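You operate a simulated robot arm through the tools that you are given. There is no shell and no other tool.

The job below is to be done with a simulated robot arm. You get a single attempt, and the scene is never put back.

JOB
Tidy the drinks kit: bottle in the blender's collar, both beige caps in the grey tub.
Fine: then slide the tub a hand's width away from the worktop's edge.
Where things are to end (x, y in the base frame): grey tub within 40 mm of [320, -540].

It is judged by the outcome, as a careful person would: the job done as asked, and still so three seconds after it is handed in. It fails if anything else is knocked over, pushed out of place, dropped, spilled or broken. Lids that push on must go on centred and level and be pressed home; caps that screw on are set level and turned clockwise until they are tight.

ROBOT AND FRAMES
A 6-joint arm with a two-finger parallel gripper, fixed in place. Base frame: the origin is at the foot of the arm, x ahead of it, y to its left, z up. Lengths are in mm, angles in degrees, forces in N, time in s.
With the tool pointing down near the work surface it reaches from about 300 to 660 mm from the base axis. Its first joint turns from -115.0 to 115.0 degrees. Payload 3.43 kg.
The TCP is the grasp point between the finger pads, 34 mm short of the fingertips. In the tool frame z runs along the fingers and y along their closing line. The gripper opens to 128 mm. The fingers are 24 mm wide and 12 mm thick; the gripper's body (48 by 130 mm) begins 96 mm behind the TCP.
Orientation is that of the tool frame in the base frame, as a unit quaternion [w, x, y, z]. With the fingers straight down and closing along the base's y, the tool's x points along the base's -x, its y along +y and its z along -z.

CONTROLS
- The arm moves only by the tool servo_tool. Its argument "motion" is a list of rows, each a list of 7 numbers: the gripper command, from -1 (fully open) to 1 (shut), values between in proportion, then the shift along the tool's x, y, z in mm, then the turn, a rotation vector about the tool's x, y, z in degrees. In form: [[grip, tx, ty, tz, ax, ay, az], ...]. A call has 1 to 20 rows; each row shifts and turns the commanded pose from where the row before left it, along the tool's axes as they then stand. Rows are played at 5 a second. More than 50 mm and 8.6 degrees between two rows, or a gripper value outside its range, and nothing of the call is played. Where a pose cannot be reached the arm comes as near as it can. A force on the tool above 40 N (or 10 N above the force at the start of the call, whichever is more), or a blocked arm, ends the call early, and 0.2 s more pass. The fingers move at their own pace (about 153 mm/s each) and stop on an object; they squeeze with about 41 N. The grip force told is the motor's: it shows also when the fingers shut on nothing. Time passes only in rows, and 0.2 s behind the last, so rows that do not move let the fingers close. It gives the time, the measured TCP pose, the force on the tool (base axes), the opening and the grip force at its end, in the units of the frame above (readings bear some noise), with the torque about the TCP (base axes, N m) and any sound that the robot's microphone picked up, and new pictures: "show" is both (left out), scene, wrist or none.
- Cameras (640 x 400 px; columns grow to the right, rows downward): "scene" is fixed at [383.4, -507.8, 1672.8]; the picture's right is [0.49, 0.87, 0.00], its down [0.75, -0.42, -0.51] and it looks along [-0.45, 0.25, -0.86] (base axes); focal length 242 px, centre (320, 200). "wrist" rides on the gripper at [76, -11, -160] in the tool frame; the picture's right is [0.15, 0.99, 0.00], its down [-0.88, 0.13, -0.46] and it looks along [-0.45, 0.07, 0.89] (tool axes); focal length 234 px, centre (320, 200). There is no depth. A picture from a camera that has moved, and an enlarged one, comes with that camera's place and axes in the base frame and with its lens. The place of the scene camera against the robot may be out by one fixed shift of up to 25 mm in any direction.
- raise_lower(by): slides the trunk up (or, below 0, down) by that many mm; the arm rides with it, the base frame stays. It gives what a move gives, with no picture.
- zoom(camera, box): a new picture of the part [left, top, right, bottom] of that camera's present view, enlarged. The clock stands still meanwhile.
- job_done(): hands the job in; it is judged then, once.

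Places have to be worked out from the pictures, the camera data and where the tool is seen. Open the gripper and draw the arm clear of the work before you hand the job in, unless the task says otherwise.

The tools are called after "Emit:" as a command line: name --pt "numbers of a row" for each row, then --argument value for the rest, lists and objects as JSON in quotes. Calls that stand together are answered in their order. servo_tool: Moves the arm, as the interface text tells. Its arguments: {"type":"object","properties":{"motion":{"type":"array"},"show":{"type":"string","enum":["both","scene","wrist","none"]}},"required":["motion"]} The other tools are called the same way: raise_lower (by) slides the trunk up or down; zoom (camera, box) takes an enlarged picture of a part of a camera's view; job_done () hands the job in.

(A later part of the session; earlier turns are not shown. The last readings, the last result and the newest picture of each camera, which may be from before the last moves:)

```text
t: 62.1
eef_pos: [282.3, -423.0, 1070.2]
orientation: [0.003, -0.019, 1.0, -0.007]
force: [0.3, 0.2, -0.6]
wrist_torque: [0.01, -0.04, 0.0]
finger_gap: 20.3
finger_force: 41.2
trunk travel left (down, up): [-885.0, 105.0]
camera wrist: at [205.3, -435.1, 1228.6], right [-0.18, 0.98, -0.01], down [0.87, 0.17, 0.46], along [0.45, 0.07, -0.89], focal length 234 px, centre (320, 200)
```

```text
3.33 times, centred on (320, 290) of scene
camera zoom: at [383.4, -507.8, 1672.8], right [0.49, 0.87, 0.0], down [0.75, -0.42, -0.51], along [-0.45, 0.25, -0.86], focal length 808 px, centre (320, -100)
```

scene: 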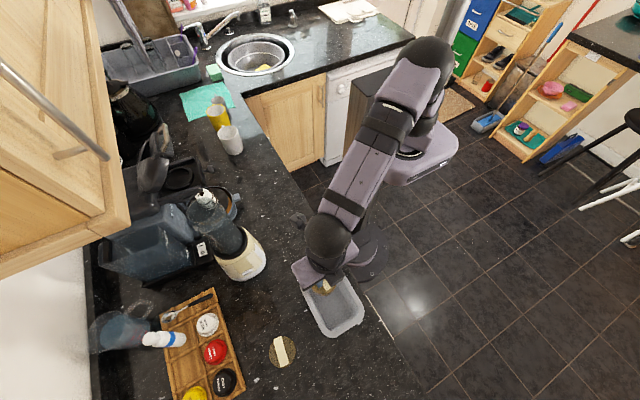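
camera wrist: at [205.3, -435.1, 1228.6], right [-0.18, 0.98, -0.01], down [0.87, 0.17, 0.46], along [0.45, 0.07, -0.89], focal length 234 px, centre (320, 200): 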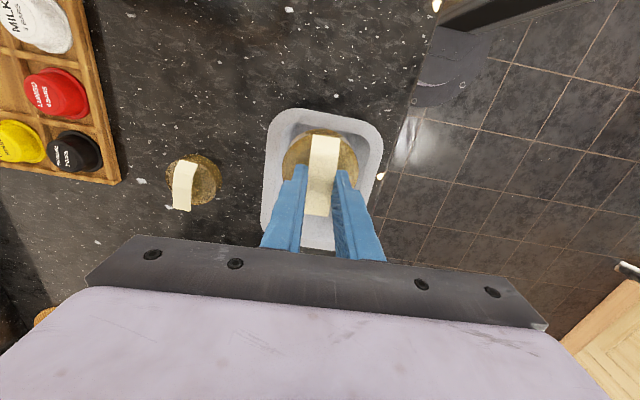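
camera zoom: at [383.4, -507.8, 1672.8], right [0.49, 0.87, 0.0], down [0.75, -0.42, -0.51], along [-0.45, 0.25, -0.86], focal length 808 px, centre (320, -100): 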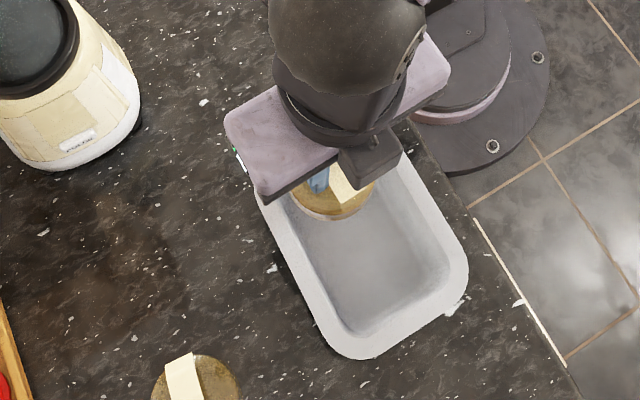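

The tub spans roughly x 238–422, y −487 to −351 (centre ≈ (330,−419)), inner opening about 152×98 mm. I shift 16 mm in +x so cap 1 sits in the near half, and lower it to just above the tub floor.

Emit:
servo_tool --pt "1 -16 2.6 0 0 0 0" --pt "1 0 0 30 0 0 0" --pt "1 0 0 25 0 0 0" --pt "1 0 0 20 0 0 0" --pt "1 0 0 10 0 0 0" --pt "1 0 0 0 0 0 0" --show "both"

Emit:
zoom --camera "wrist" --box '[200, 80, 460, 250]'

Emit:
zoom --camera "scene" --box '[260, 230, 380, 350]'

```text
t: 63.5
eef_pos: [296.4, -419.1, 983.8]
orientation: [0.002, -0.019, 1.0, -0.007]
force: [0.0, -1.3, -0.6]
wrist_torque: [0.02, 0.02, -0.04]
finger_gap: 20.7
finger_force: 41.2
trunk travel left (down, up): [-885.0, 105.0]
camera wrist: at [221.1, -432.2, 1143.3], right [-0.18, 0.98, -0.01], down [0.87, 0.17, 0.46], along [0.45, 0.07, -0.89], focal length 234 px, centre (320, 200)
```

scene: 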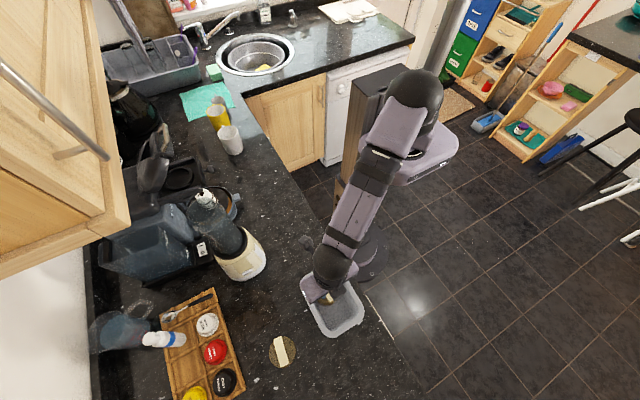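
wrist: 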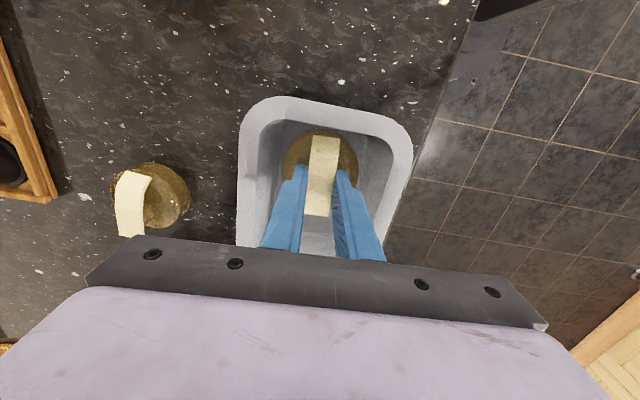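

```text
2.35 times, centred on (330, 165) of wrist
camera zoom: at [221.1, -432.2, 1143.3], right [-0.18, 0.98, -0.01], down [0.87, 0.17, 0.46], along [0.45, 0.07, -0.89], focal length 551 px, centre (296, 282)
```

zoom: 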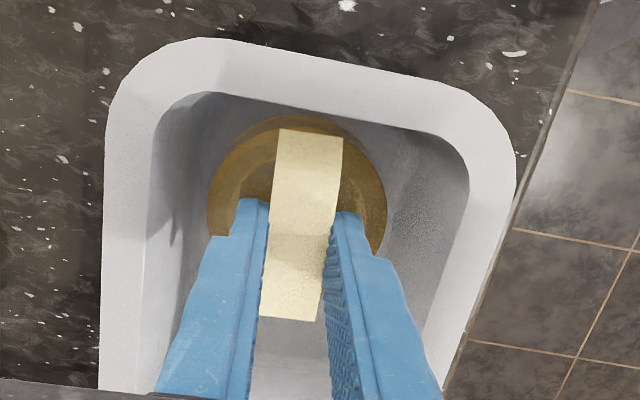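

```text
3.33 times, centred on (320, 290) of scene
camera zoom: at [383.4, -507.8, 1672.8], right [0.49, 0.87, 0.0], down [0.75, -0.42, -0.51], along [-0.45, 0.25, -0.86], focal length 808 px, centre (320, -100)
```

zoom: 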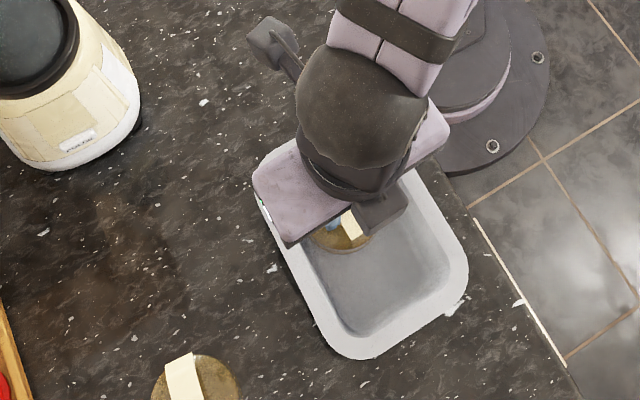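

Cap 1 hangs inside the tub's near half with clearance all around. I lower in 2 mm steps until it touches the floor.

Emit:
servo_tool --pt "1 0 0 3 0 0 0" --pt "1 0 0 2 0 0 0" --pt "1 0 0 2 0 0 0" --pt "1 0 0 0 0 0 0" --show "none"

```text
t: 64.5
eef_pos: [296.7, -418.9, 976.1]
orientation: [0.002, -0.019, 1.0, -0.006]
force: [-0.4, -1.2, -0.6]
wrist_torque: [0.05, 0.01, -0.01]
finger_gap: 20.8
finger_force: 41.3
trunk travel left (down, up): [-885.0, 105.0]
```

No contact yet at z≈976. I continue down in 1.5 mm steps.

Emit:
servo_tool --pt "1 0 0 1.5 0 0 0" --pt "1 0 0 1.5 0 0 0" --pt "1 0 0 0 0 0 0" --show "none"

```text
t: 65.3
eef_pos: [297.3, -418.3, 976.3]
orientation: [0.003, -0.02, 1.0, -0.008]
force: [-0.3, 1.0, 11.3]
wrist_torque: [0.32, 0.06, 0.01]
finger_gap: 20.4
finger_force: 41.0
trunk travel left (down, up): [-885.0, 105.0]
```

The cap has touched the tub floor (11 N). I open the fingers modestly to 44 mm, then lift straight out.

Emit:
servo_tool --pt "1 0 0 -0.7 0 0 0" --pt "0.5 0 0 0 0 0 0" --pt "0.31 0 0 0 0 0 0" --pt "0.31 0 0 0 0 0 0" --pt "0.31 0 0 -10 0 0 0" --pt "0.31 0 0 -30 0 0 0" --pt "0.31 0 0 -40 0 0 0" --pt "0.31 0 0 -25 0 0 0" --pt "0.31 0 0 0 0 0 0" --show "both"

Emit:
zoom --camera "wrist" --box '[200, 80, 460, 250]'

Emit:
zoom --camera "scene" --box '[260, 250, 380, 370]'

```text
t: 67.3
eef_pos: [297.9, -418.2, 1079.7]
orientation: [0.001, -0.019, 1.0, -0.006]
force: [-0.2, -0.3, 0.2]
wrist_torque: [-0.01, 0.03, -0.01]
finger_gap: 44.4
finger_force: 0.0
trunk travel left (down, up): [-885.0, 105.0]
camera wrist: at [221.3, -431.1, 1238.4], right [-0.18, 0.98, -0.01], down [0.87, 0.17, 0.46], along [0.45, 0.07, -0.89], focal length 234 px, centre (320, 200)
```

scene: 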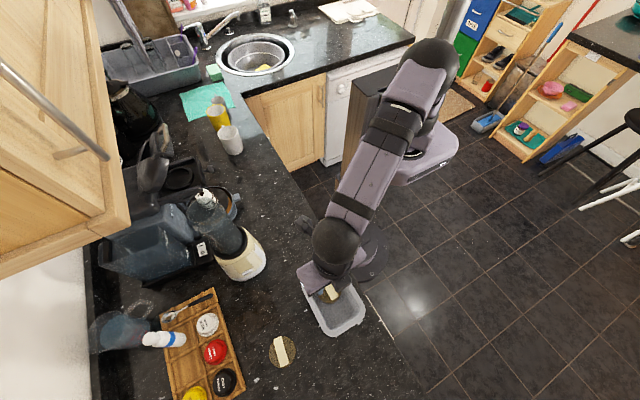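
wrist: 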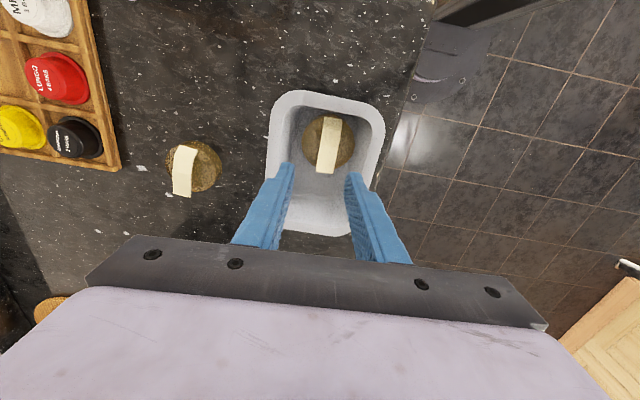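

```text
2.35 times, centred on (330, 165) of wrist
camera zoom: at [221.3, -431.1, 1238.4], right [-0.18, 0.98, -0.01], down [0.87, 0.17, 0.46], along [0.45, 0.07, -0.89], focal length 551 px, centre (296, 282)
```

zoom: 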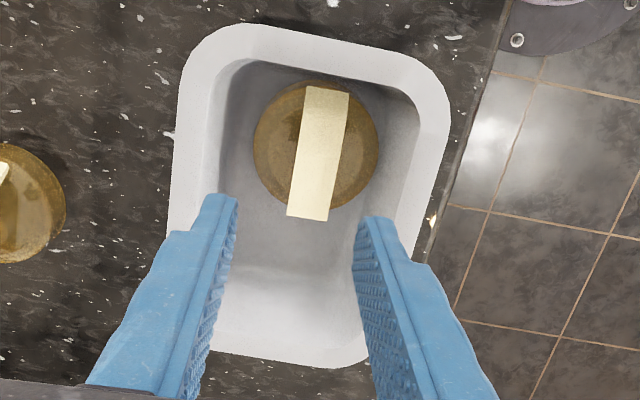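

```text
3.33 times, centred on (320, 310) of scene
camera zoom: at [383.4, -507.8, 1672.8], right [0.49, 0.87, 0.0], down [0.75, -0.42, -0.51], along [-0.45, 0.25, -0.86], focal length 808 px, centre (320, -167)
```

zoom: 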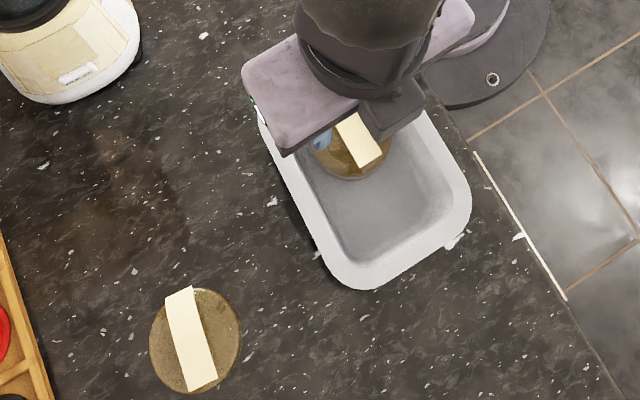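

Cap 1 lies flat in the tub. Now for cap 2: I move outward over free worktop, open to 96 mm, turn about 60° so the tool faces radially toward cap 2, and tilt 20° outward.

Emit:
servo_tool --pt "0.31 -6.7 -46 5 0 0 0" --pt "0.31 -6.8 -46.5 5 0 0 0" --pt "0.0 0 0 0 0 0 7.56" --pt "-0.3 0 0 0 0 0 7.56" --pt "-0.5 0 0 0 0 0 7.56" --pt "-0.5 0 0 0 0 0 7.56" --pt "-0.5 0 0 0 0 0 7.56" --pt "-0.5 0 0 0 0 0 7.56" --pt "-0.5 0 0 0 0 0 7.56" --pt "-0.5 0 0 0 0 0 7.56" --pt "-0.5 0 0 20 0 -7 0" --pt "-0.5 0 0 20 0 -7 0" --pt "-0.5 0 0 20 0 -6 0" --pt "-0.5 0 0 0 0 0 0" --show "both"

Emit:
zoom --camera "wrist" --box '[200, 100, 440, 250]'

```text
t: 70.3
eef_pos: [317.6, -516.7, 1011.8]
orientation: [0.158, 0.479, 0.859, -0.09]
force: [0.7, 1.1, -0.1]
wrist_torque: [-0.01, -0.03, 0.01]
finger_gap: 96.1
finger_force: 0.1
trunk travel left (down, up): [-885.0, 105.0]
camera wrist: at [240.5, -414.4, 1133.4], right [0.77, 0.64, -0.06], down [0.46, -0.49, 0.74], along [0.44, -0.59, -0.67], focal length 234 px, centre (320, 200)
```

scene: 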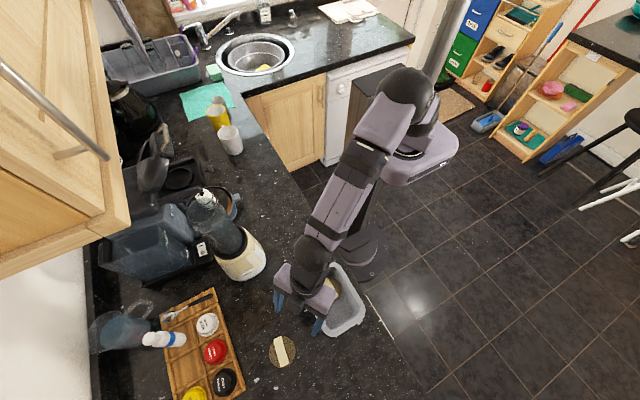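
wrist: 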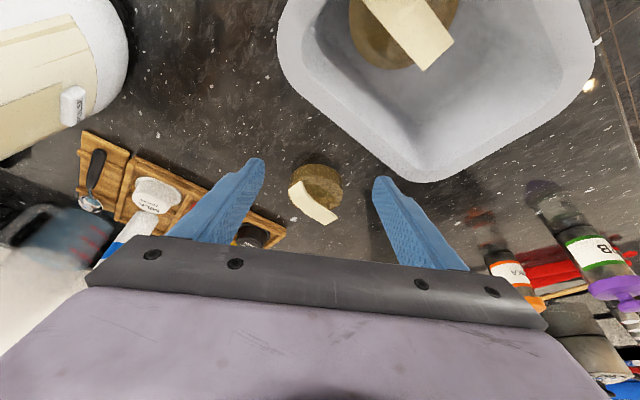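

```text
2.67 times, centred on (320, 175) of wrist
camera zoom: at [240.5, -414.4, 1133.4], right [0.77, 0.64, -0.06], down [0.46, -0.49, 0.74], along [0.44, -0.59, -0.67], focal length 624 px, centre (320, 267)
```

zoom: 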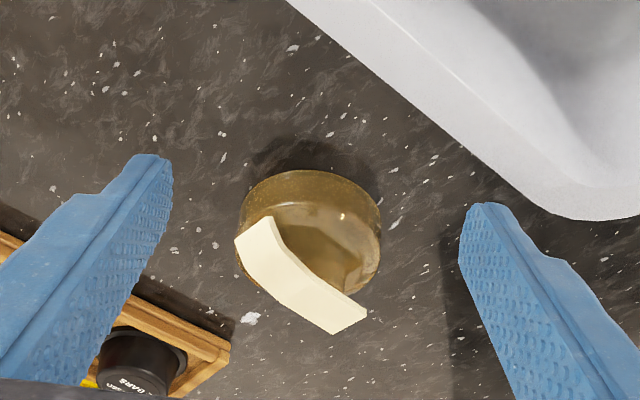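

Cap 2's centre works out to about (360,-593). I move 80 mm outward and 4 mm sideways at this height to hover over it with 90 mm opening.

Emit:
servo_tool --pt "-0.406 -24.9 -1.2 9.5 0 0 0" --pt "-0.406 -24.9 -1.2 9.5 0 0 0" --pt "-0.406 -24.9 -1.3 9.6 0 0 0" --pt "-0.406 0 0 0 0 0 0" --show "both"

Emit:
zoom --camera "wrist" --box '[200, 80, 440, 230]'

Emit:
zoom --camera "scene" --box '[220, 270, 340, 390]'

```text
t: 71.3
eef_pos: [357.6, -586.1, 1010.3]
orientation: [0.158, 0.479, 0.859, -0.09]
force: [-0.1, -0.4, -0.3]
wrist_torque: [-0.02, -0.01, 0.01]
finger_gap: 90.1
finger_force: 0.1
trunk travel left (down, up): [-885.0, 105.0]
camera wrist: at [279.8, -484.0, 1133.6], right [0.77, 0.64, -0.06], down [0.46, -0.49, 0.74], along [0.44, -0.59, -0.67], focal length 234 px, centre (320, 200)
```

scene: 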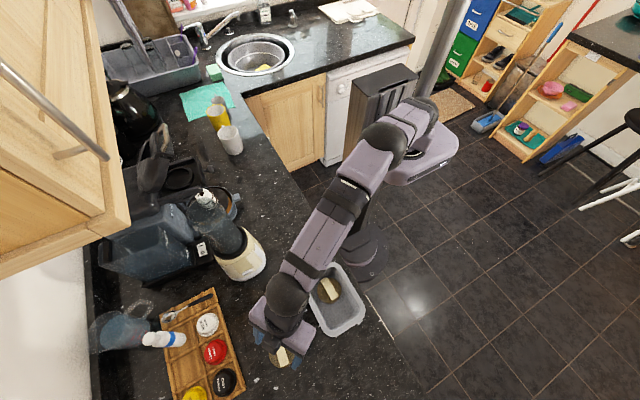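
wrist: 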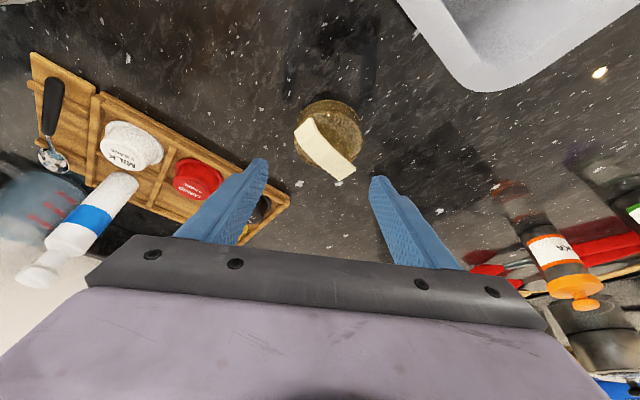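

```text
2.67 times, centred on (320, 155) of wrist
camera zoom: at [279.8, -484.0, 1133.6], right [0.77, 0.64, -0.06], down [0.46, -0.49, 0.74], along [0.44, -0.59, -0.67], focal length 624 px, centre (320, 320)
```

zoom: 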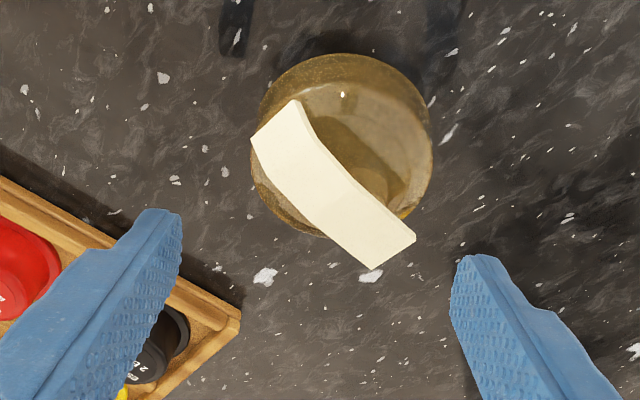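

```text
3.33 times, centred on (280, 330) of scene
camera zoom: at [383.4, -507.8, 1672.8], right [0.49, 0.87, 0.0], down [0.75, -0.42, -0.51], along [-0.45, 0.25, -0.86], focal length 808 px, centre (453, -233)
```

zoom: 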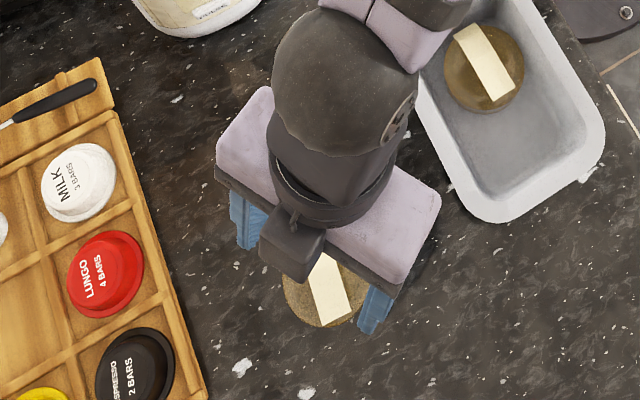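

Cap 2's centre refines to about (359.5,-591), nearly aligned with the fingers. I shift 2 mm inward and descend most of the way, then check.

Emit:
servo_tool --pt "-0.406 1.9 -1 -0.7 0 0 0" --pt "-0.406 5.0 0 13.1 0 0 0" --pt "-0.406 5.0 0 13.1 0 0 0" --pt "-0.406 5.0 0 13.1 0 0 0" --pt "-0.406 0 0 0 0 0 0" --show "wrist"

Emit:
zoom --camera "wrist" --box '[200, 80, 440, 230]'

Emit:
zoom --camera "scene" --box '[220, 270, 340, 390]'

```text
t: 72.5
eef_pos: [354.4, -585.0, 969.1]
orientation: [0.156, 0.478, 0.86, -0.089]
force: [0.2, -0.9, 0.2]
wrist_torque: [-0.05, 0.01, 0.03]
finger_gap: 89.9
finger_force: 0.1
trunk travel left (down, up): [-885.0, 105.0]
camera wrist: at [277.9, -484.0, 1092.3], right [0.77, 0.64, -0.06], down [0.46, -0.49, 0.74], along [0.44, -0.59, -0.67], focal length 234 px, centre (320, 200)
```

wrist: 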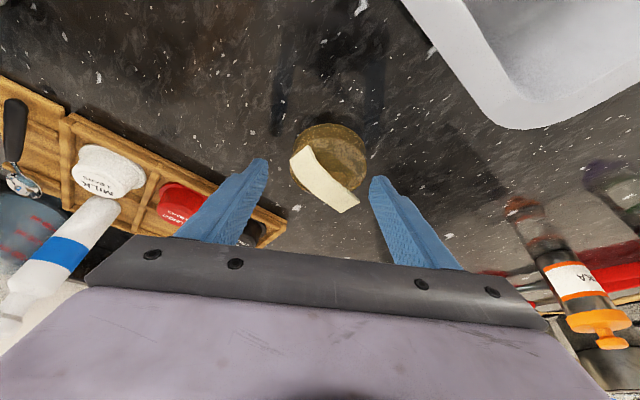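

```text
2.67 times, centred on (320, 155) of wrist
camera zoom: at [277.9, -484.0, 1092.3], right [0.77, 0.64, -0.06], down [0.46, -0.49, 0.74], along [0.44, -0.59, -0.67], focal length 624 px, centre (320, 320)
```

zoom: 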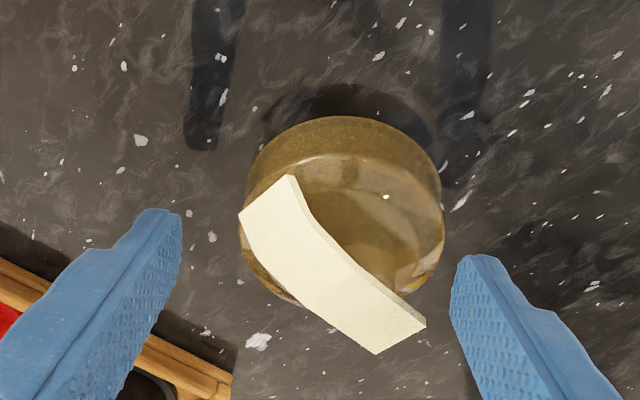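

```text
3.33 times, centred on (280, 330) of scene
camera zoom: at [383.4, -507.8, 1672.8], right [0.49, 0.87, 0.0], down [0.75, -0.42, -0.51], along [-0.45, 0.25, -0.86], focal length 808 px, centre (453, -233)
```

zoom: 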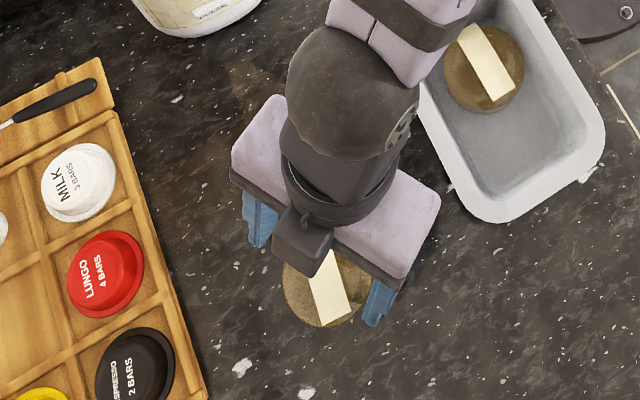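

Alignment looks right (puck centred laterally, pads slightly beyond its centre). I descend the last 21 mm in small steps and close on the puck.

Emit:
servo_tool --pt "-0.406 2.9 1.2 7.5 0 0 0" --pt "-0.406 2.5 0 6.5 0 0 0" --pt "-0.406 1.4 0 3.7 0 0 0" --pt "-0.406 0.7 0 1.9 0 0 0" --pt "-0.406 0 0 0 0 0 0" --show "wrist"

Emit:
zoom --camera "wrist" --box '[200, 80, 440, 230]'

```text
t: 73.7
eef_pos: [355.6, -583.9, 948.4]
orientation: [0.157, 0.479, 0.859, -0.089]
force: [-0.7, -0.3, -0.5]
wrist_torque: [-0.01, 0.01, 0.0]
finger_gap: 89.8
finger_force: 0.0
trunk travel left (down, up): [-885.0, 105.0]
camera wrist: at [279.9, -483.0, 1070.6], right [0.77, 0.64, -0.06], down [0.46, -0.49, 0.74], along [0.44, -0.59, -0.67], focal length 234 px, centre (320, 200)
```

wrist: 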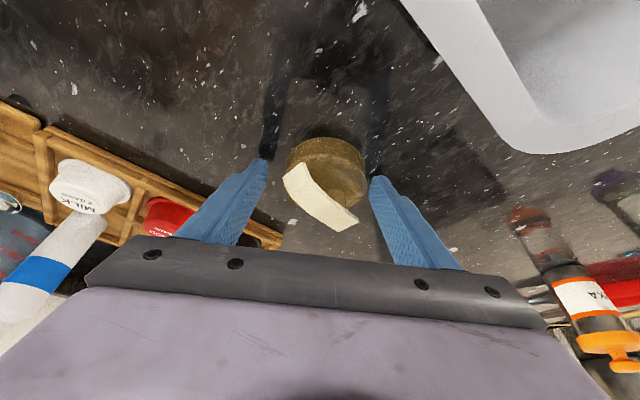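

```text
2.67 times, centred on (320, 155) of wrist
camera zoom: at [279.9, -483.0, 1070.6], right [0.77, 0.64, -0.06], down [0.46, -0.49, 0.74], along [0.44, -0.59, -0.67], focal length 624 px, centre (320, 320)
```

zoom: 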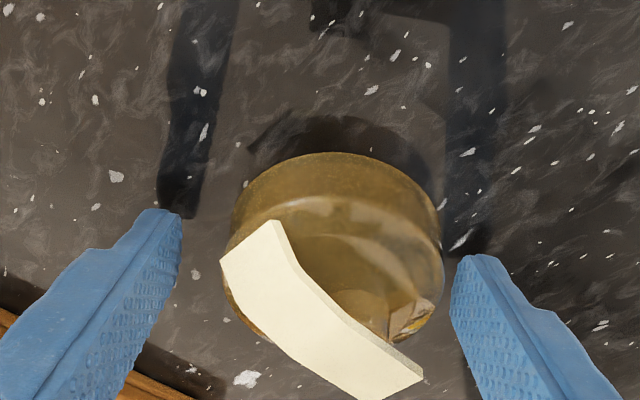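

The puck is 6 mm off toward the right finger; radial alignment matches the earlier good grip. I shift +5 mm sideways and close.

Emit:
servo_tool --pt "-0.406 0 5 0 0 0 0" --pt "-0.406 0 0 0 0 0 0" --pt "0.0 0 0 0 0 0 0" --pt "1 0 0 0 0 0 0" --pt "1 0 0 0 0 0 0" --pt "1 0 0 0 0 0 0" --show "wrist"

Emit:
zoom --camera "wrist" --box '[200, 80, 440, 230]'

```text
t: 75.1
eef_pos: [360.3, -584.4, 947.3]
orientation: [0.157, 0.479, 0.859, -0.09]
force: [0.3, 0.6, 0.1]
wrist_torque: [0.05, 0.0, -0.05]
finger_gap: 68.7
finger_force: 40.3
trunk travel left (down, up): [-885.0, 105.0]
camera wrist: at [284.1, -480.6, 1070.4], right [0.77, 0.64, -0.06], down [0.46, -0.49, 0.74], along [0.44, -0.59, -0.67], focal length 234 px, centre (320, 200)
```

wrist: 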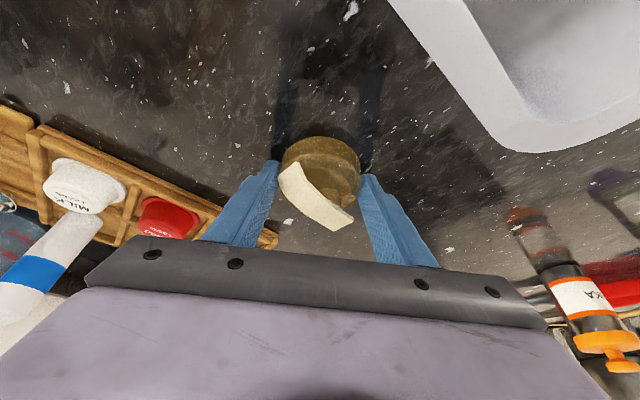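

```text
2.67 times, centred on (320, 155) of wrist
camera zoom: at [284.1, -480.6, 1070.4], right [0.77, 0.64, -0.06], down [0.46, -0.49, 0.74], along [0.44, -0.59, -0.67], focal length 624 px, centre (320, 320)
```

zoom: 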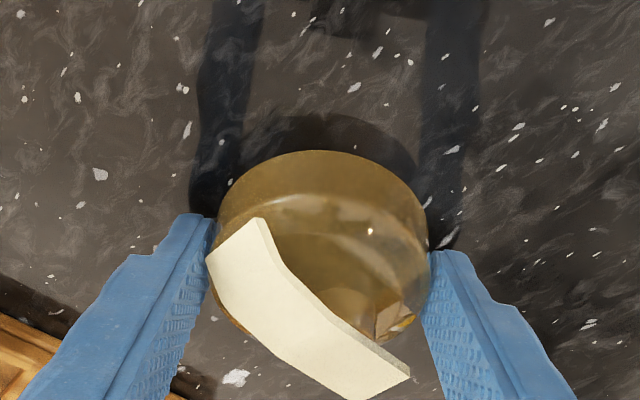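

The puck is held firmly at 68.7 mm. I drag it along the worktop about 135 mm to the free spot near (240,-533), where the bar can be reached with the tool vertical.

Emit:
servo_tool --pt "1 8.8 -6 -3.4 0 0 0" --pt "1 17.6 -12 -6.75 0 0 0" --pt "1 17.6 -12 -6.75 0 0 0" --pt "1 17.6 -12 -6.75 0 0 0" --pt "1 17.6 -12 -6.75 0 0 0" --pt "1 17.6 -12 -6.75 0 0 0" --pt "1 8.8 -6 -3.4 0 0 0" --pt "1 0 0 0 0 0 0" --show "both"

Emit:
zoom --camera "wrist" --box '[200, 80, 440, 230]'

Emit:
zoom --camera "scene" --box '[220, 240, 340, 360]'

```text
t: 76.9
eef_pos: [238.1, -525.6, 948.1]
orientation: [0.157, 0.479, 0.859, -0.089]
force: [-0.4, 1.1, 0.6]
wrist_torque: [0.03, -0.02, 0.0]
finger_gap: 68.5
finger_force: 41.6
trunk travel left (down, up): [-885.0, 105.0]
camera wrist: at [162.4, -422.8, 1070.4], right [0.77, 0.64, -0.06], down [0.46, -0.49, 0.74], along [0.44, -0.59, -0.67], focal length 234 px, centre (320, 200)
```

scene: 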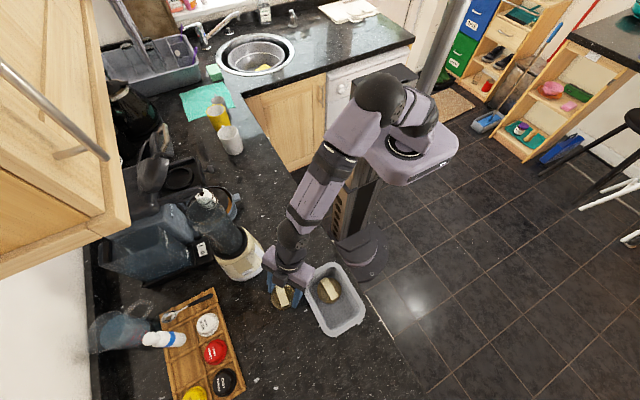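
wrist: 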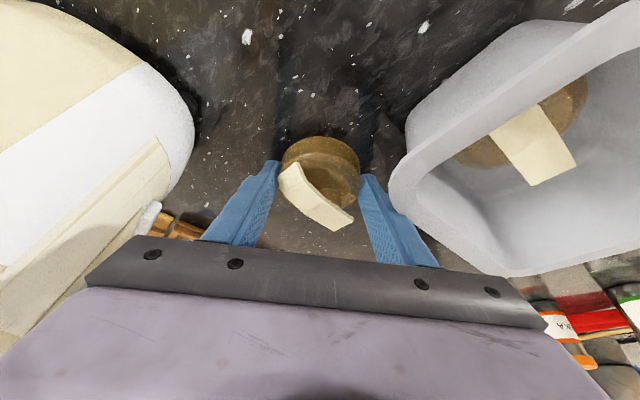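

```text
2.67 times, centred on (320, 155) of wrist
camera zoom: at [162.4, -422.8, 1070.4], right [0.77, 0.64, -0.06], down [0.46, -0.49, 0.74], along [0.44, -0.59, -0.67], focal length 624 px, centre (320, 320)
```

zoom: 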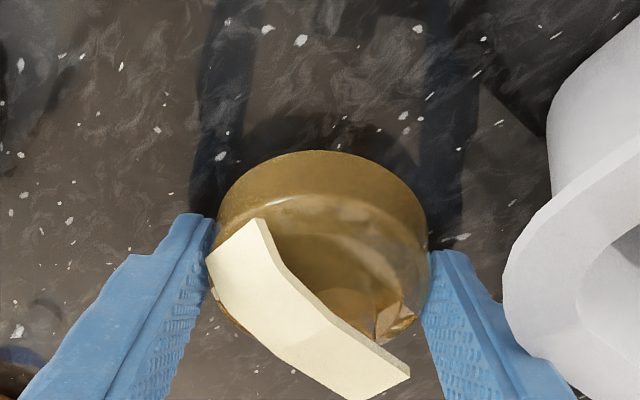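

```text
3.33 times, centred on (280, 300) of scene
camera zoom: at [383.4, -507.8, 1672.8], right [0.49, 0.87, 0.0], down [0.75, -0.42, -0.51], along [-0.45, 0.25, -0.86], focal length 808 px, centre (453, -133)
```

zoom: 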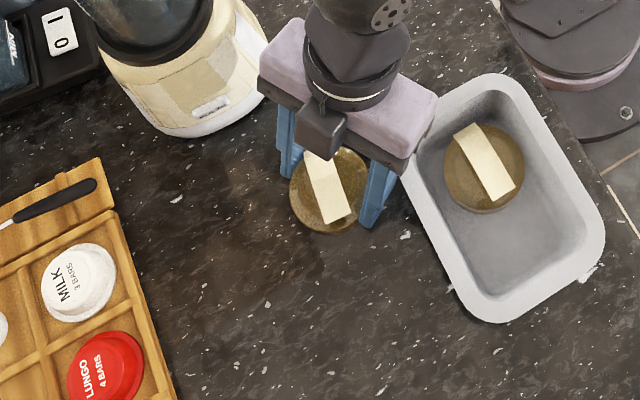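

Cap 2 came along cleanly and sits near (240,-533), clear of the tub. I release it, rise vertically, untilt and turn the wrist back toward the bar's direction.

Emit:
servo_tool --pt "0.0 0 0 0 0 0 0" --pt "-0.3125 0 0 0 0 0 0" --pt "-0.3125 0 0 0 0 0 0" --pt "-0.3125 -8.9 0 -23.4 0 0 0" --pt "-0.3125 -8.9 0 -23.4 0 0 0" --pt "-0.3125 -8.9 0 -23.4 0 0 0" --pt "-0.1 0 0 0 0 7 0" --pt "0.1 0 0 0 0 7 0" --pt "0.1 0 0 0 0 6.9 0" --pt "0.1 0 0 0 0 0 -7.43" --pt "0.1 0 0 0 0 0 -7.43" --pt "0.1 0 0 0 0 0 -7.43" --pt "0.1 0 0 0 0 0 -7.43" --pt "0.1 0 0 0 0 0 -7.43" --pt "0.1 0 0 0 0 0 -7.43" --pt "0.1 0 0 0 0 0 -7.43" --pt "0.1 0 0 0 0 0 0" --show "wrist"

Emit:
zoom --camera "wrist" --box '[200, 100, 440, 250]'

```text
t: 80.5
eef_pos: [239.9, -525.1, 1023.5]
orientation: [-0.002, 0.054, 0.999, 0.0]
force: [0.1, -0.1, 0.3]
wrist_torque: [-0.03, 0.0, 0.01]
finger_gap: 57.8
finger_force: 0.1
trunk travel left (down, up): [-885.0, 105.0]
camera wrist: at [163.3, -527.8, 1183.4], right [-0.04, 1.0, 0.0], down [0.89, 0.03, 0.45], along [0.45, 0.02, -0.89], focal length 234 px, centre (320, 200)
```

wrist: 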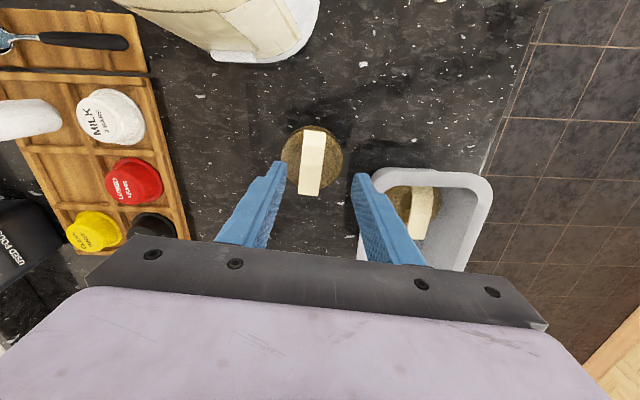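

```text
2.67 times, centred on (320, 175) of wrist
camera zoom: at [163.3, -527.8, 1183.4], right [-0.04, 1.0, 0.0], down [0.89, 0.03, 0.45], along [0.45, 0.02, -0.89], focal length 624 px, centre (320, 267)
```

zoom: 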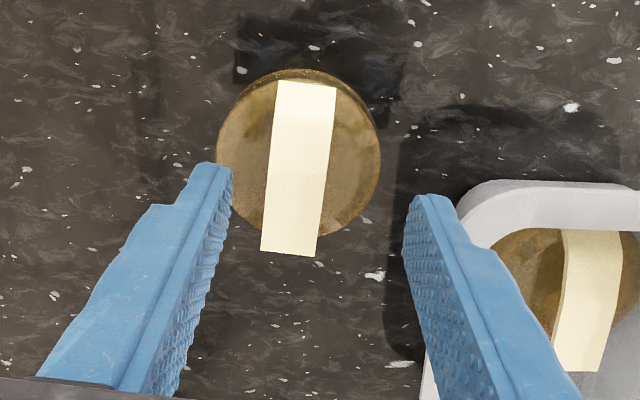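

Bar 2's centre is about (242,-533) at −5°. I centre over it, align and descend to z≈974, just above the puck's top.

Emit:
servo_tool --pt "0.1 -2.8 -8 0 0 0 -1.5" --pt "0.1 0 0 20 0 0 0" --pt "0.1 0 0 15 0 0 0" --pt "0.1 0 0 10 0 0 0" --pt "0.1 0 0 4.5 0 0 0" --pt "0.1 0 0 0 0 0 0" --show "wrist"

Emit:
zoom --camera "wrist" --box '[200, 100, 440, 250]'

```text
t: 81.9
eef_pos: [242.9, -532.7, 973.8]
orientation: [-0.002, 0.042, 0.999, -0.001]
force: [-0.4, -0.5, -0.8]
wrist_torque: [0.0, 0.03, 0.03]
finger_gap: 57.6
finger_force: 0.1
trunk travel left (down, up): [-885.0, 105.0]
camera wrist: at [165.5, -538.0, 1133.9], right [-0.06, 1.0, 0.0], down [0.89, 0.06, 0.45], along [0.45, 0.03, -0.89], focal length 234 px, centre (320, 200)
```

wrist: 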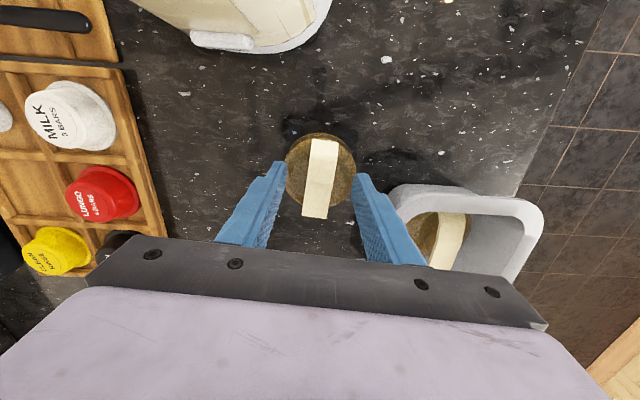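

```text
2.67 times, centred on (320, 175) of wrist
camera zoom: at [165.5, -538.0, 1133.9], right [-0.06, 1.0, 0.0], down [0.89, 0.06, 0.45], along [0.45, 0.03, -0.89], focal length 624 px, centre (320, 267)
```

zoom: 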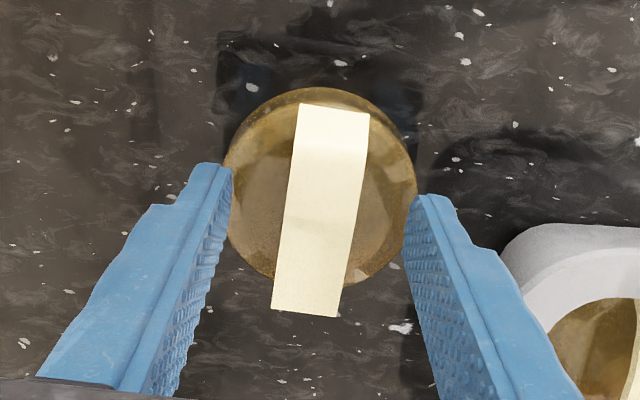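

Bar 2 is square and centred between the fingers. I lower 1.5 mm more, close on the bar and lift.

Emit:
servo_tool --pt "0.1 0 0 1.5 0 0 0" --pt "0.4 0 0 0 0 0 0" --pt "1 0 0 0 0 0 0" --pt "1 0 0 0 0 0 0" --pt "1 0 0 0 0 0 0" --pt "1 0 0 -5 0 0 0" --pt "1 0 0 -15 0 0 0" --pt "1 0 0 0 0 0 0" --show "wrist"

Emit:
zoom --camera "wrist" --box '[200, 100, 440, 250]'

Emit:
zoom --camera "scene" --box '[220, 240, 380, 360]'

```text
t: 83.7
eef_pos: [240.3, -533.5, 994.2]
orientation: [-0.003, 0.041, 0.999, 0.001]
force: [0.5, 0.0, 0.1]
wrist_torque: [-0.01, 0.02, 0.0]
finger_gap: 20.6
finger_force: 40.6
trunk travel left (down, up): [-885.0, 105.0]
camera wrist: at [165.6, -538.4, 1153.8], right [-0.06, 1.0, 0.0], down [0.89, 0.06, 0.45], along [0.45, 0.03, -0.89], focal length 234 px, centre (320, 200)
```

wrist: 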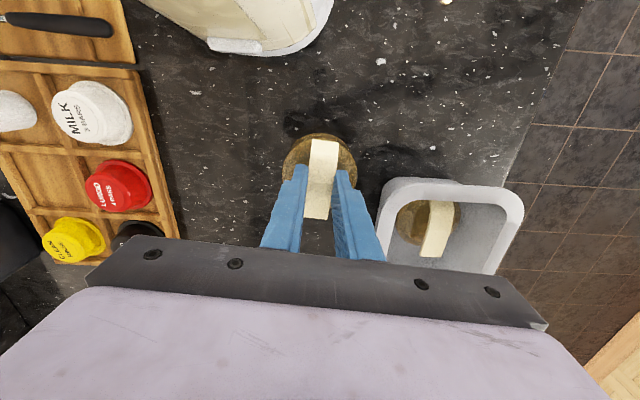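

```text
2.67 times, centred on (320, 175) of wrist
camera zoom: at [165.6, -538.4, 1153.8], right [-0.06, 1.0, 0.0], down [0.89, 0.06, 0.45], along [0.45, 0.03, -0.89], focal length 624 px, centre (320, 267)
```

zoom: 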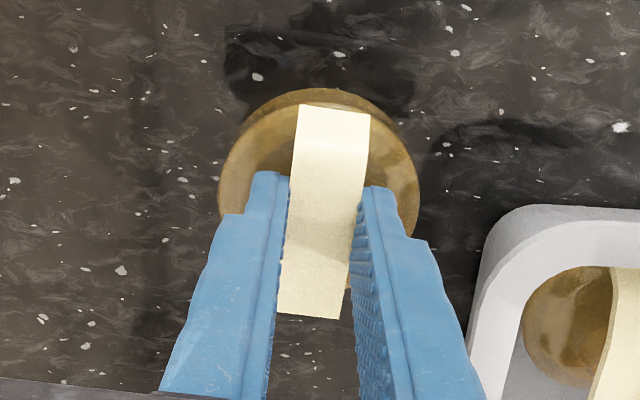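

```text
3.33 times, centred on (300, 300) of scene
camera zoom: at [383.4, -507.8, 1672.8], right [0.49, 0.87, 0.0], down [0.75, -0.42, -0.51], along [-0.45, 0.25, -0.86], focal length 808 px, centre (387, -133)
```

zoom: 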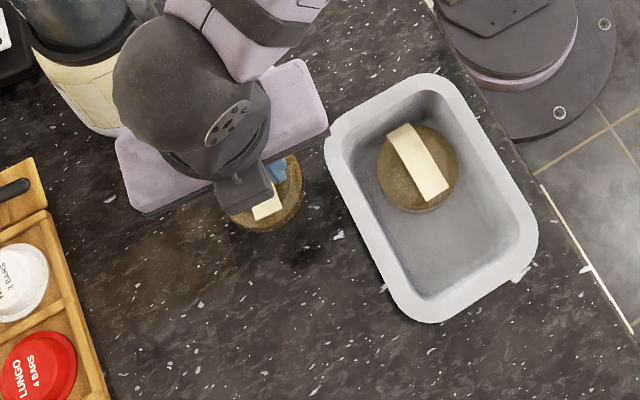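

Cap 2 is held by its bar. From the scene view about 61 mm of floor remains beyond cap 1, so I aim for TCP (366,-430) in the far half of the tub. I raise and move over it.

Emit:
servo_tool --pt "1 0 0 -38 0 0 0" --pt "1 0 0 -38 0 0 0" --pt "1 -29.2 28.3 0 0 0 0" --pt "1 -29.2 28.3 0 0 0 0" --pt "1 -29.2 28.4 0 0 0 0" --pt "1 -29.2 28.4 0 0 0 0" --pt "1 0 0 30 0 0 0" --pt "1 0 0 0 0 0 0" --show "both"

Emit:
zoom --camera "wrist" --box '[200, 80, 460, 250]'

Emit:
zoom --camera "scene" --box '[260, 250, 380, 370]'

```text
t: 85.5
eef_pos: [365.4, -427.4, 1041.7]
orientation: [-0.001, 0.042, 0.999, -0.002]
force: [-0.8, 1.5, 10.9]
wrist_torque: [0.28, -0.25, 0.05]
finger_gap: 20.7
finger_force: 41.2
trunk travel left (down, up): [-885.0, 105.0]
camera wrist: at [288.5, -432.8, 1201.8], right [-0.06, 1.0, 0.0], down [0.89, 0.06, 0.45], along [0.45, 0.03, -0.89], focal length 234 px, centre (320, 200)
```

scene: 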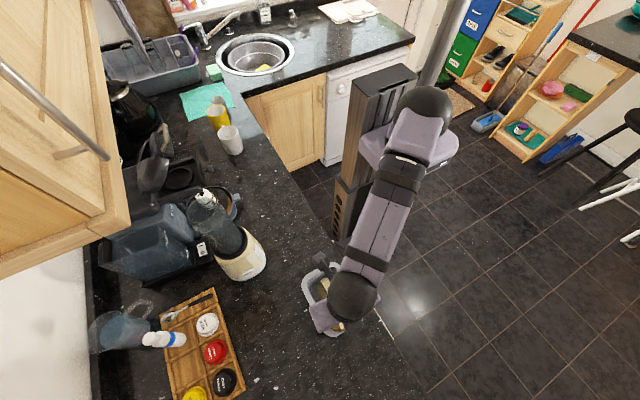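
wrist: 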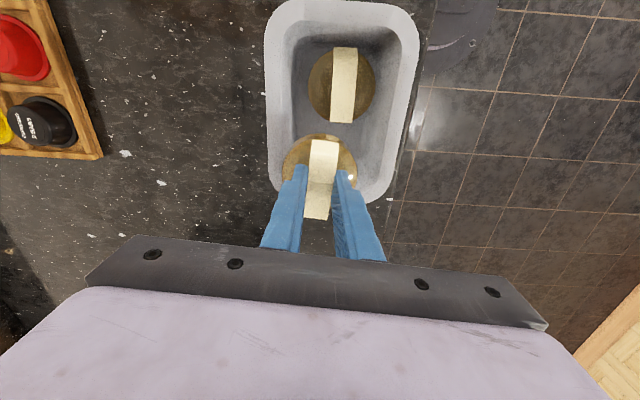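

```text
2.35 times, centred on (330, 165) of wrist
camera zoom: at [288.5, -432.8, 1201.8], right [-0.06, 1.0, 0.0], down [0.89, 0.06, 0.45], along [0.45, 0.03, -0.89], focal length 551 px, centre (296, 282)
```

zoom: 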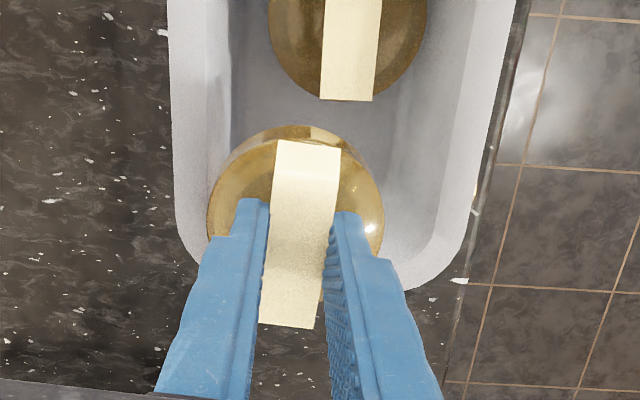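

```text
3.33 times, centred on (320, 310) of scene
camera zoom: at [383.4, -507.8, 1672.8], right [0.49, 0.87, 0.0], down [0.75, -0.42, -0.51], along [-0.45, 0.25, -0.86], focal length 808 px, centre (320, -167)
```

zoom: 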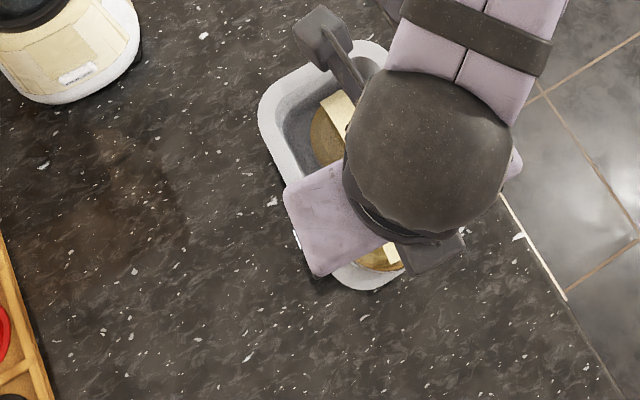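

The 11 N reading means the cap's underside touched the tub's far rim, so the rim is higher than I assumed (z≈980) and the tub correspondingly shorter (about x 238–400). I raise 20 mm straight up and re-inspect.

Emit:
servo_tool --pt "1 0 0 -10 0 0 0" --pt "1 0 0 -15 0 0 0" --pt "1 0 0 0 0 0 0" --show "wrist"

Emit:
zoom --camera "wrist" --box '[200, 0, 460, 250]'

Emit:
zoom --camera "scene" --box '[280, 250, 380, 350]'

```text
t: 86.3
eef_pos: [366.9, -427.8, 1065.8]
orientation: [-0.002, 0.042, 0.999, 0.001]
force: [0.2, -0.8, -0.1]
wrist_torque: [-0.01, 0.0, 0.03]
finger_gap: 20.6
finger_force: 41.4
trunk travel left (down, up): [-885.0, 105.0]
camera wrist: at [290.2, -434.3, 1224.7], right [-0.06, 1.0, 0.0], down [0.89, 0.06, 0.45], along [0.45, 0.03, -0.89], focal length 234 px, centre (320, 200)
```

wrist: 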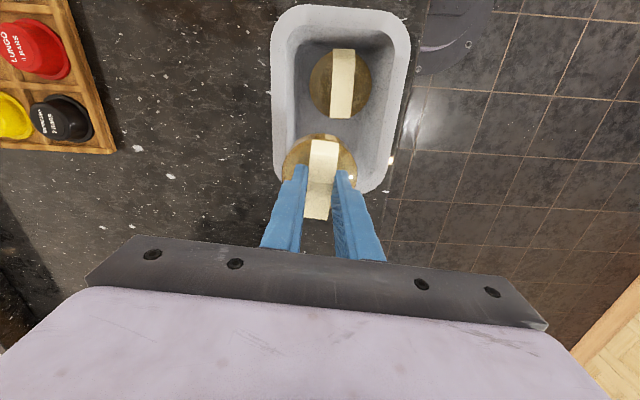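

```text
1.60 times, centred on (330, 125) of wrist
camera zoom: at [290.2, -434.3, 1224.7], right [-0.06, 1.0, 0.0], down [0.89, 0.06, 0.45], along [0.45, 0.03, -0.89], focal length 375 px, centre (304, 320)
```

zoom: 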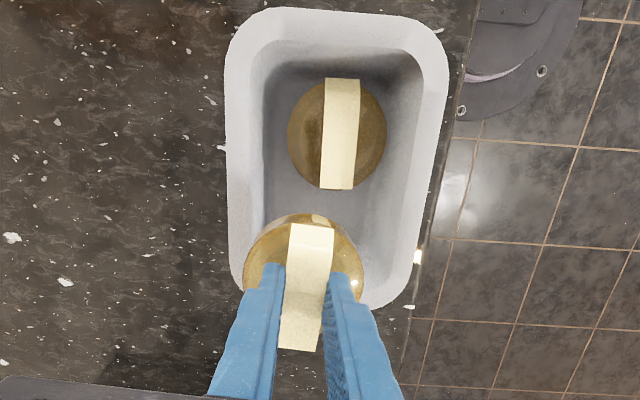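

```text
4.00 times, centred on (330, 300) of scene
camera zoom: at [383.4, -507.8, 1672.8], right [0.49, 0.87, 0.0], down [0.75, -0.42, -0.51], along [-0.45, 0.25, -0.86], focal length 970 px, centre (280, -200)
```

zoom: 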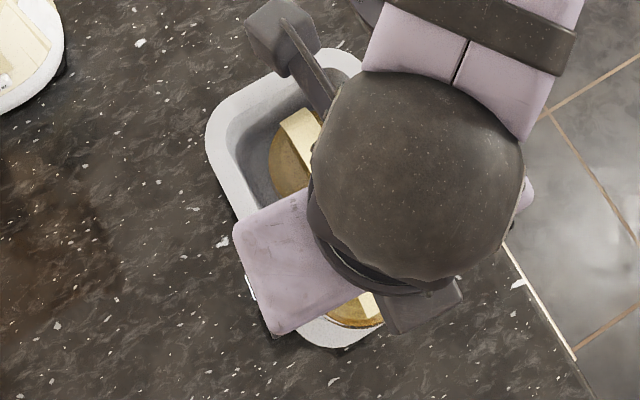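

The tub's opening is about 129×90 mm, too short for both 69 mm pucks to lie flat side by side. The steadiest arrangement is cap 2 level on top of cap 1, staying below/at the rim and hemmed in by the walls. I move cap 2 over cap 1.

Emit:
servo_tool --pt "1 21.4 3.8 0 0 0 0" --pt "1 21.4 3.9 0 0 0 0" --pt "1 21.4 3.9 0 0 0 0" --pt "1 0 0 0 0 0 0" --show "both"

Emit:
zoom --camera "wrist" --box '[200, 50, 460, 250]'

Emit:
zoom --camera "scene" --box '[280, 250, 380, 350]'

```text
t: 87.3
eef_pos: [303.1, -411.7, 1064.2]
orientation: [-0.003, 0.042, 0.999, 0.0]
force: [-0.6, -0.4, -0.2]
wrist_torque: [0.01, 0.01, 0.0]
finger_gap: 20.5
finger_force: 40.6
trunk travel left (down, up): [-885.0, 105.0]
camera wrist: at [228.0, -417.1, 1224.0], right [-0.06, 1.0, 0.0], down [0.89, 0.06, 0.45], along [0.45, 0.03, -0.89], focal length 234 px, centre (320, 200)
```

scene: 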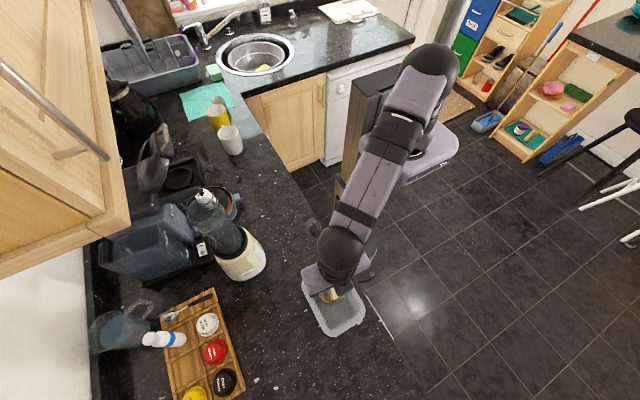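
wrist: 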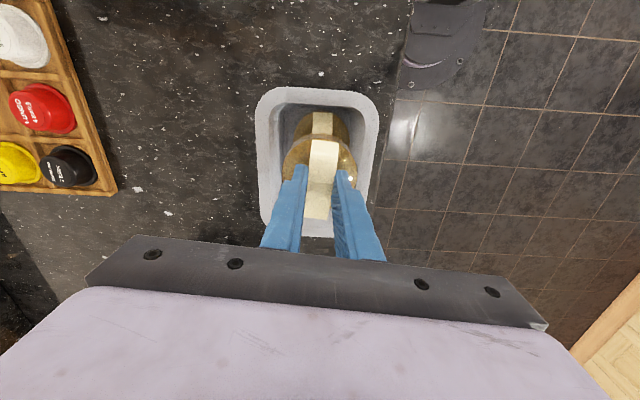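

```text
2.00 times, centred on (330, 150) of wrist
camera zoom: at [228.0, -417.1, 1224.0], right [-0.06, 1.0, 0.0], down [0.89, 0.06, 0.45], along [0.45, 0.03, -0.89], focal length 468 px, centre (300, 300)
```

zoom: 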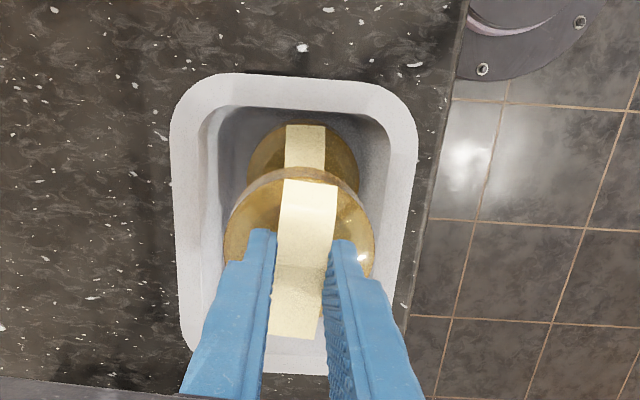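

```text
4.00 times, centred on (330, 300) of scene
camera zoom: at [383.4, -507.8, 1672.8], right [0.49, 0.87, 0.0], down [0.75, -0.42, -0.51], along [-0.45, 0.25, -0.86], focal length 970 px, centre (280, -200)
```

zoom: 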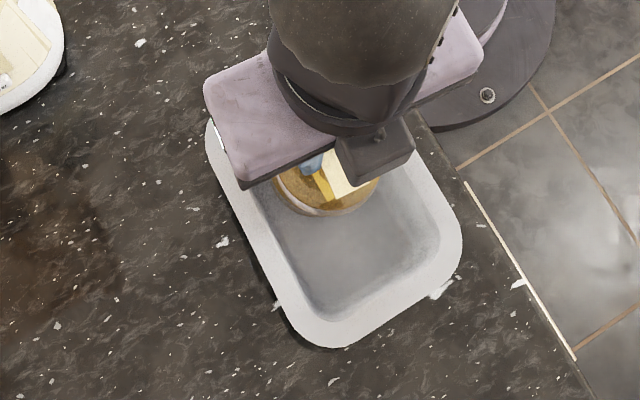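

Cap 2 is directly above cap 1, aligned within a few millimetres. I lower to just above the expected contact, then in 2 mm steps.

Emit:
servo_tool --pt "1 2 0 20 0 0 0" --pt "1 0 0 20 0 0 0" --pt "1 0 0 8 0 0 0" --pt "1 0 0 2 0 0 0" --pt "1 0 0 2 0 0 0" --pt "1 0 0 2 0 0 0" --pt "1 0 0 0 0 0 0" --show "none"

```text
t: 88.9
eef_pos: [301.1, -412.0, 1012.9]
orientation: [-0.001, 0.041, 0.999, -0.002]
force: [-4.3, 0.0, 15.0]
wrist_torque: [-0.01, 0.7, -0.02]
finger_gap: 20.6
finger_force: 41.2
trunk travel left (down, up): [-885.0, 105.0]
```

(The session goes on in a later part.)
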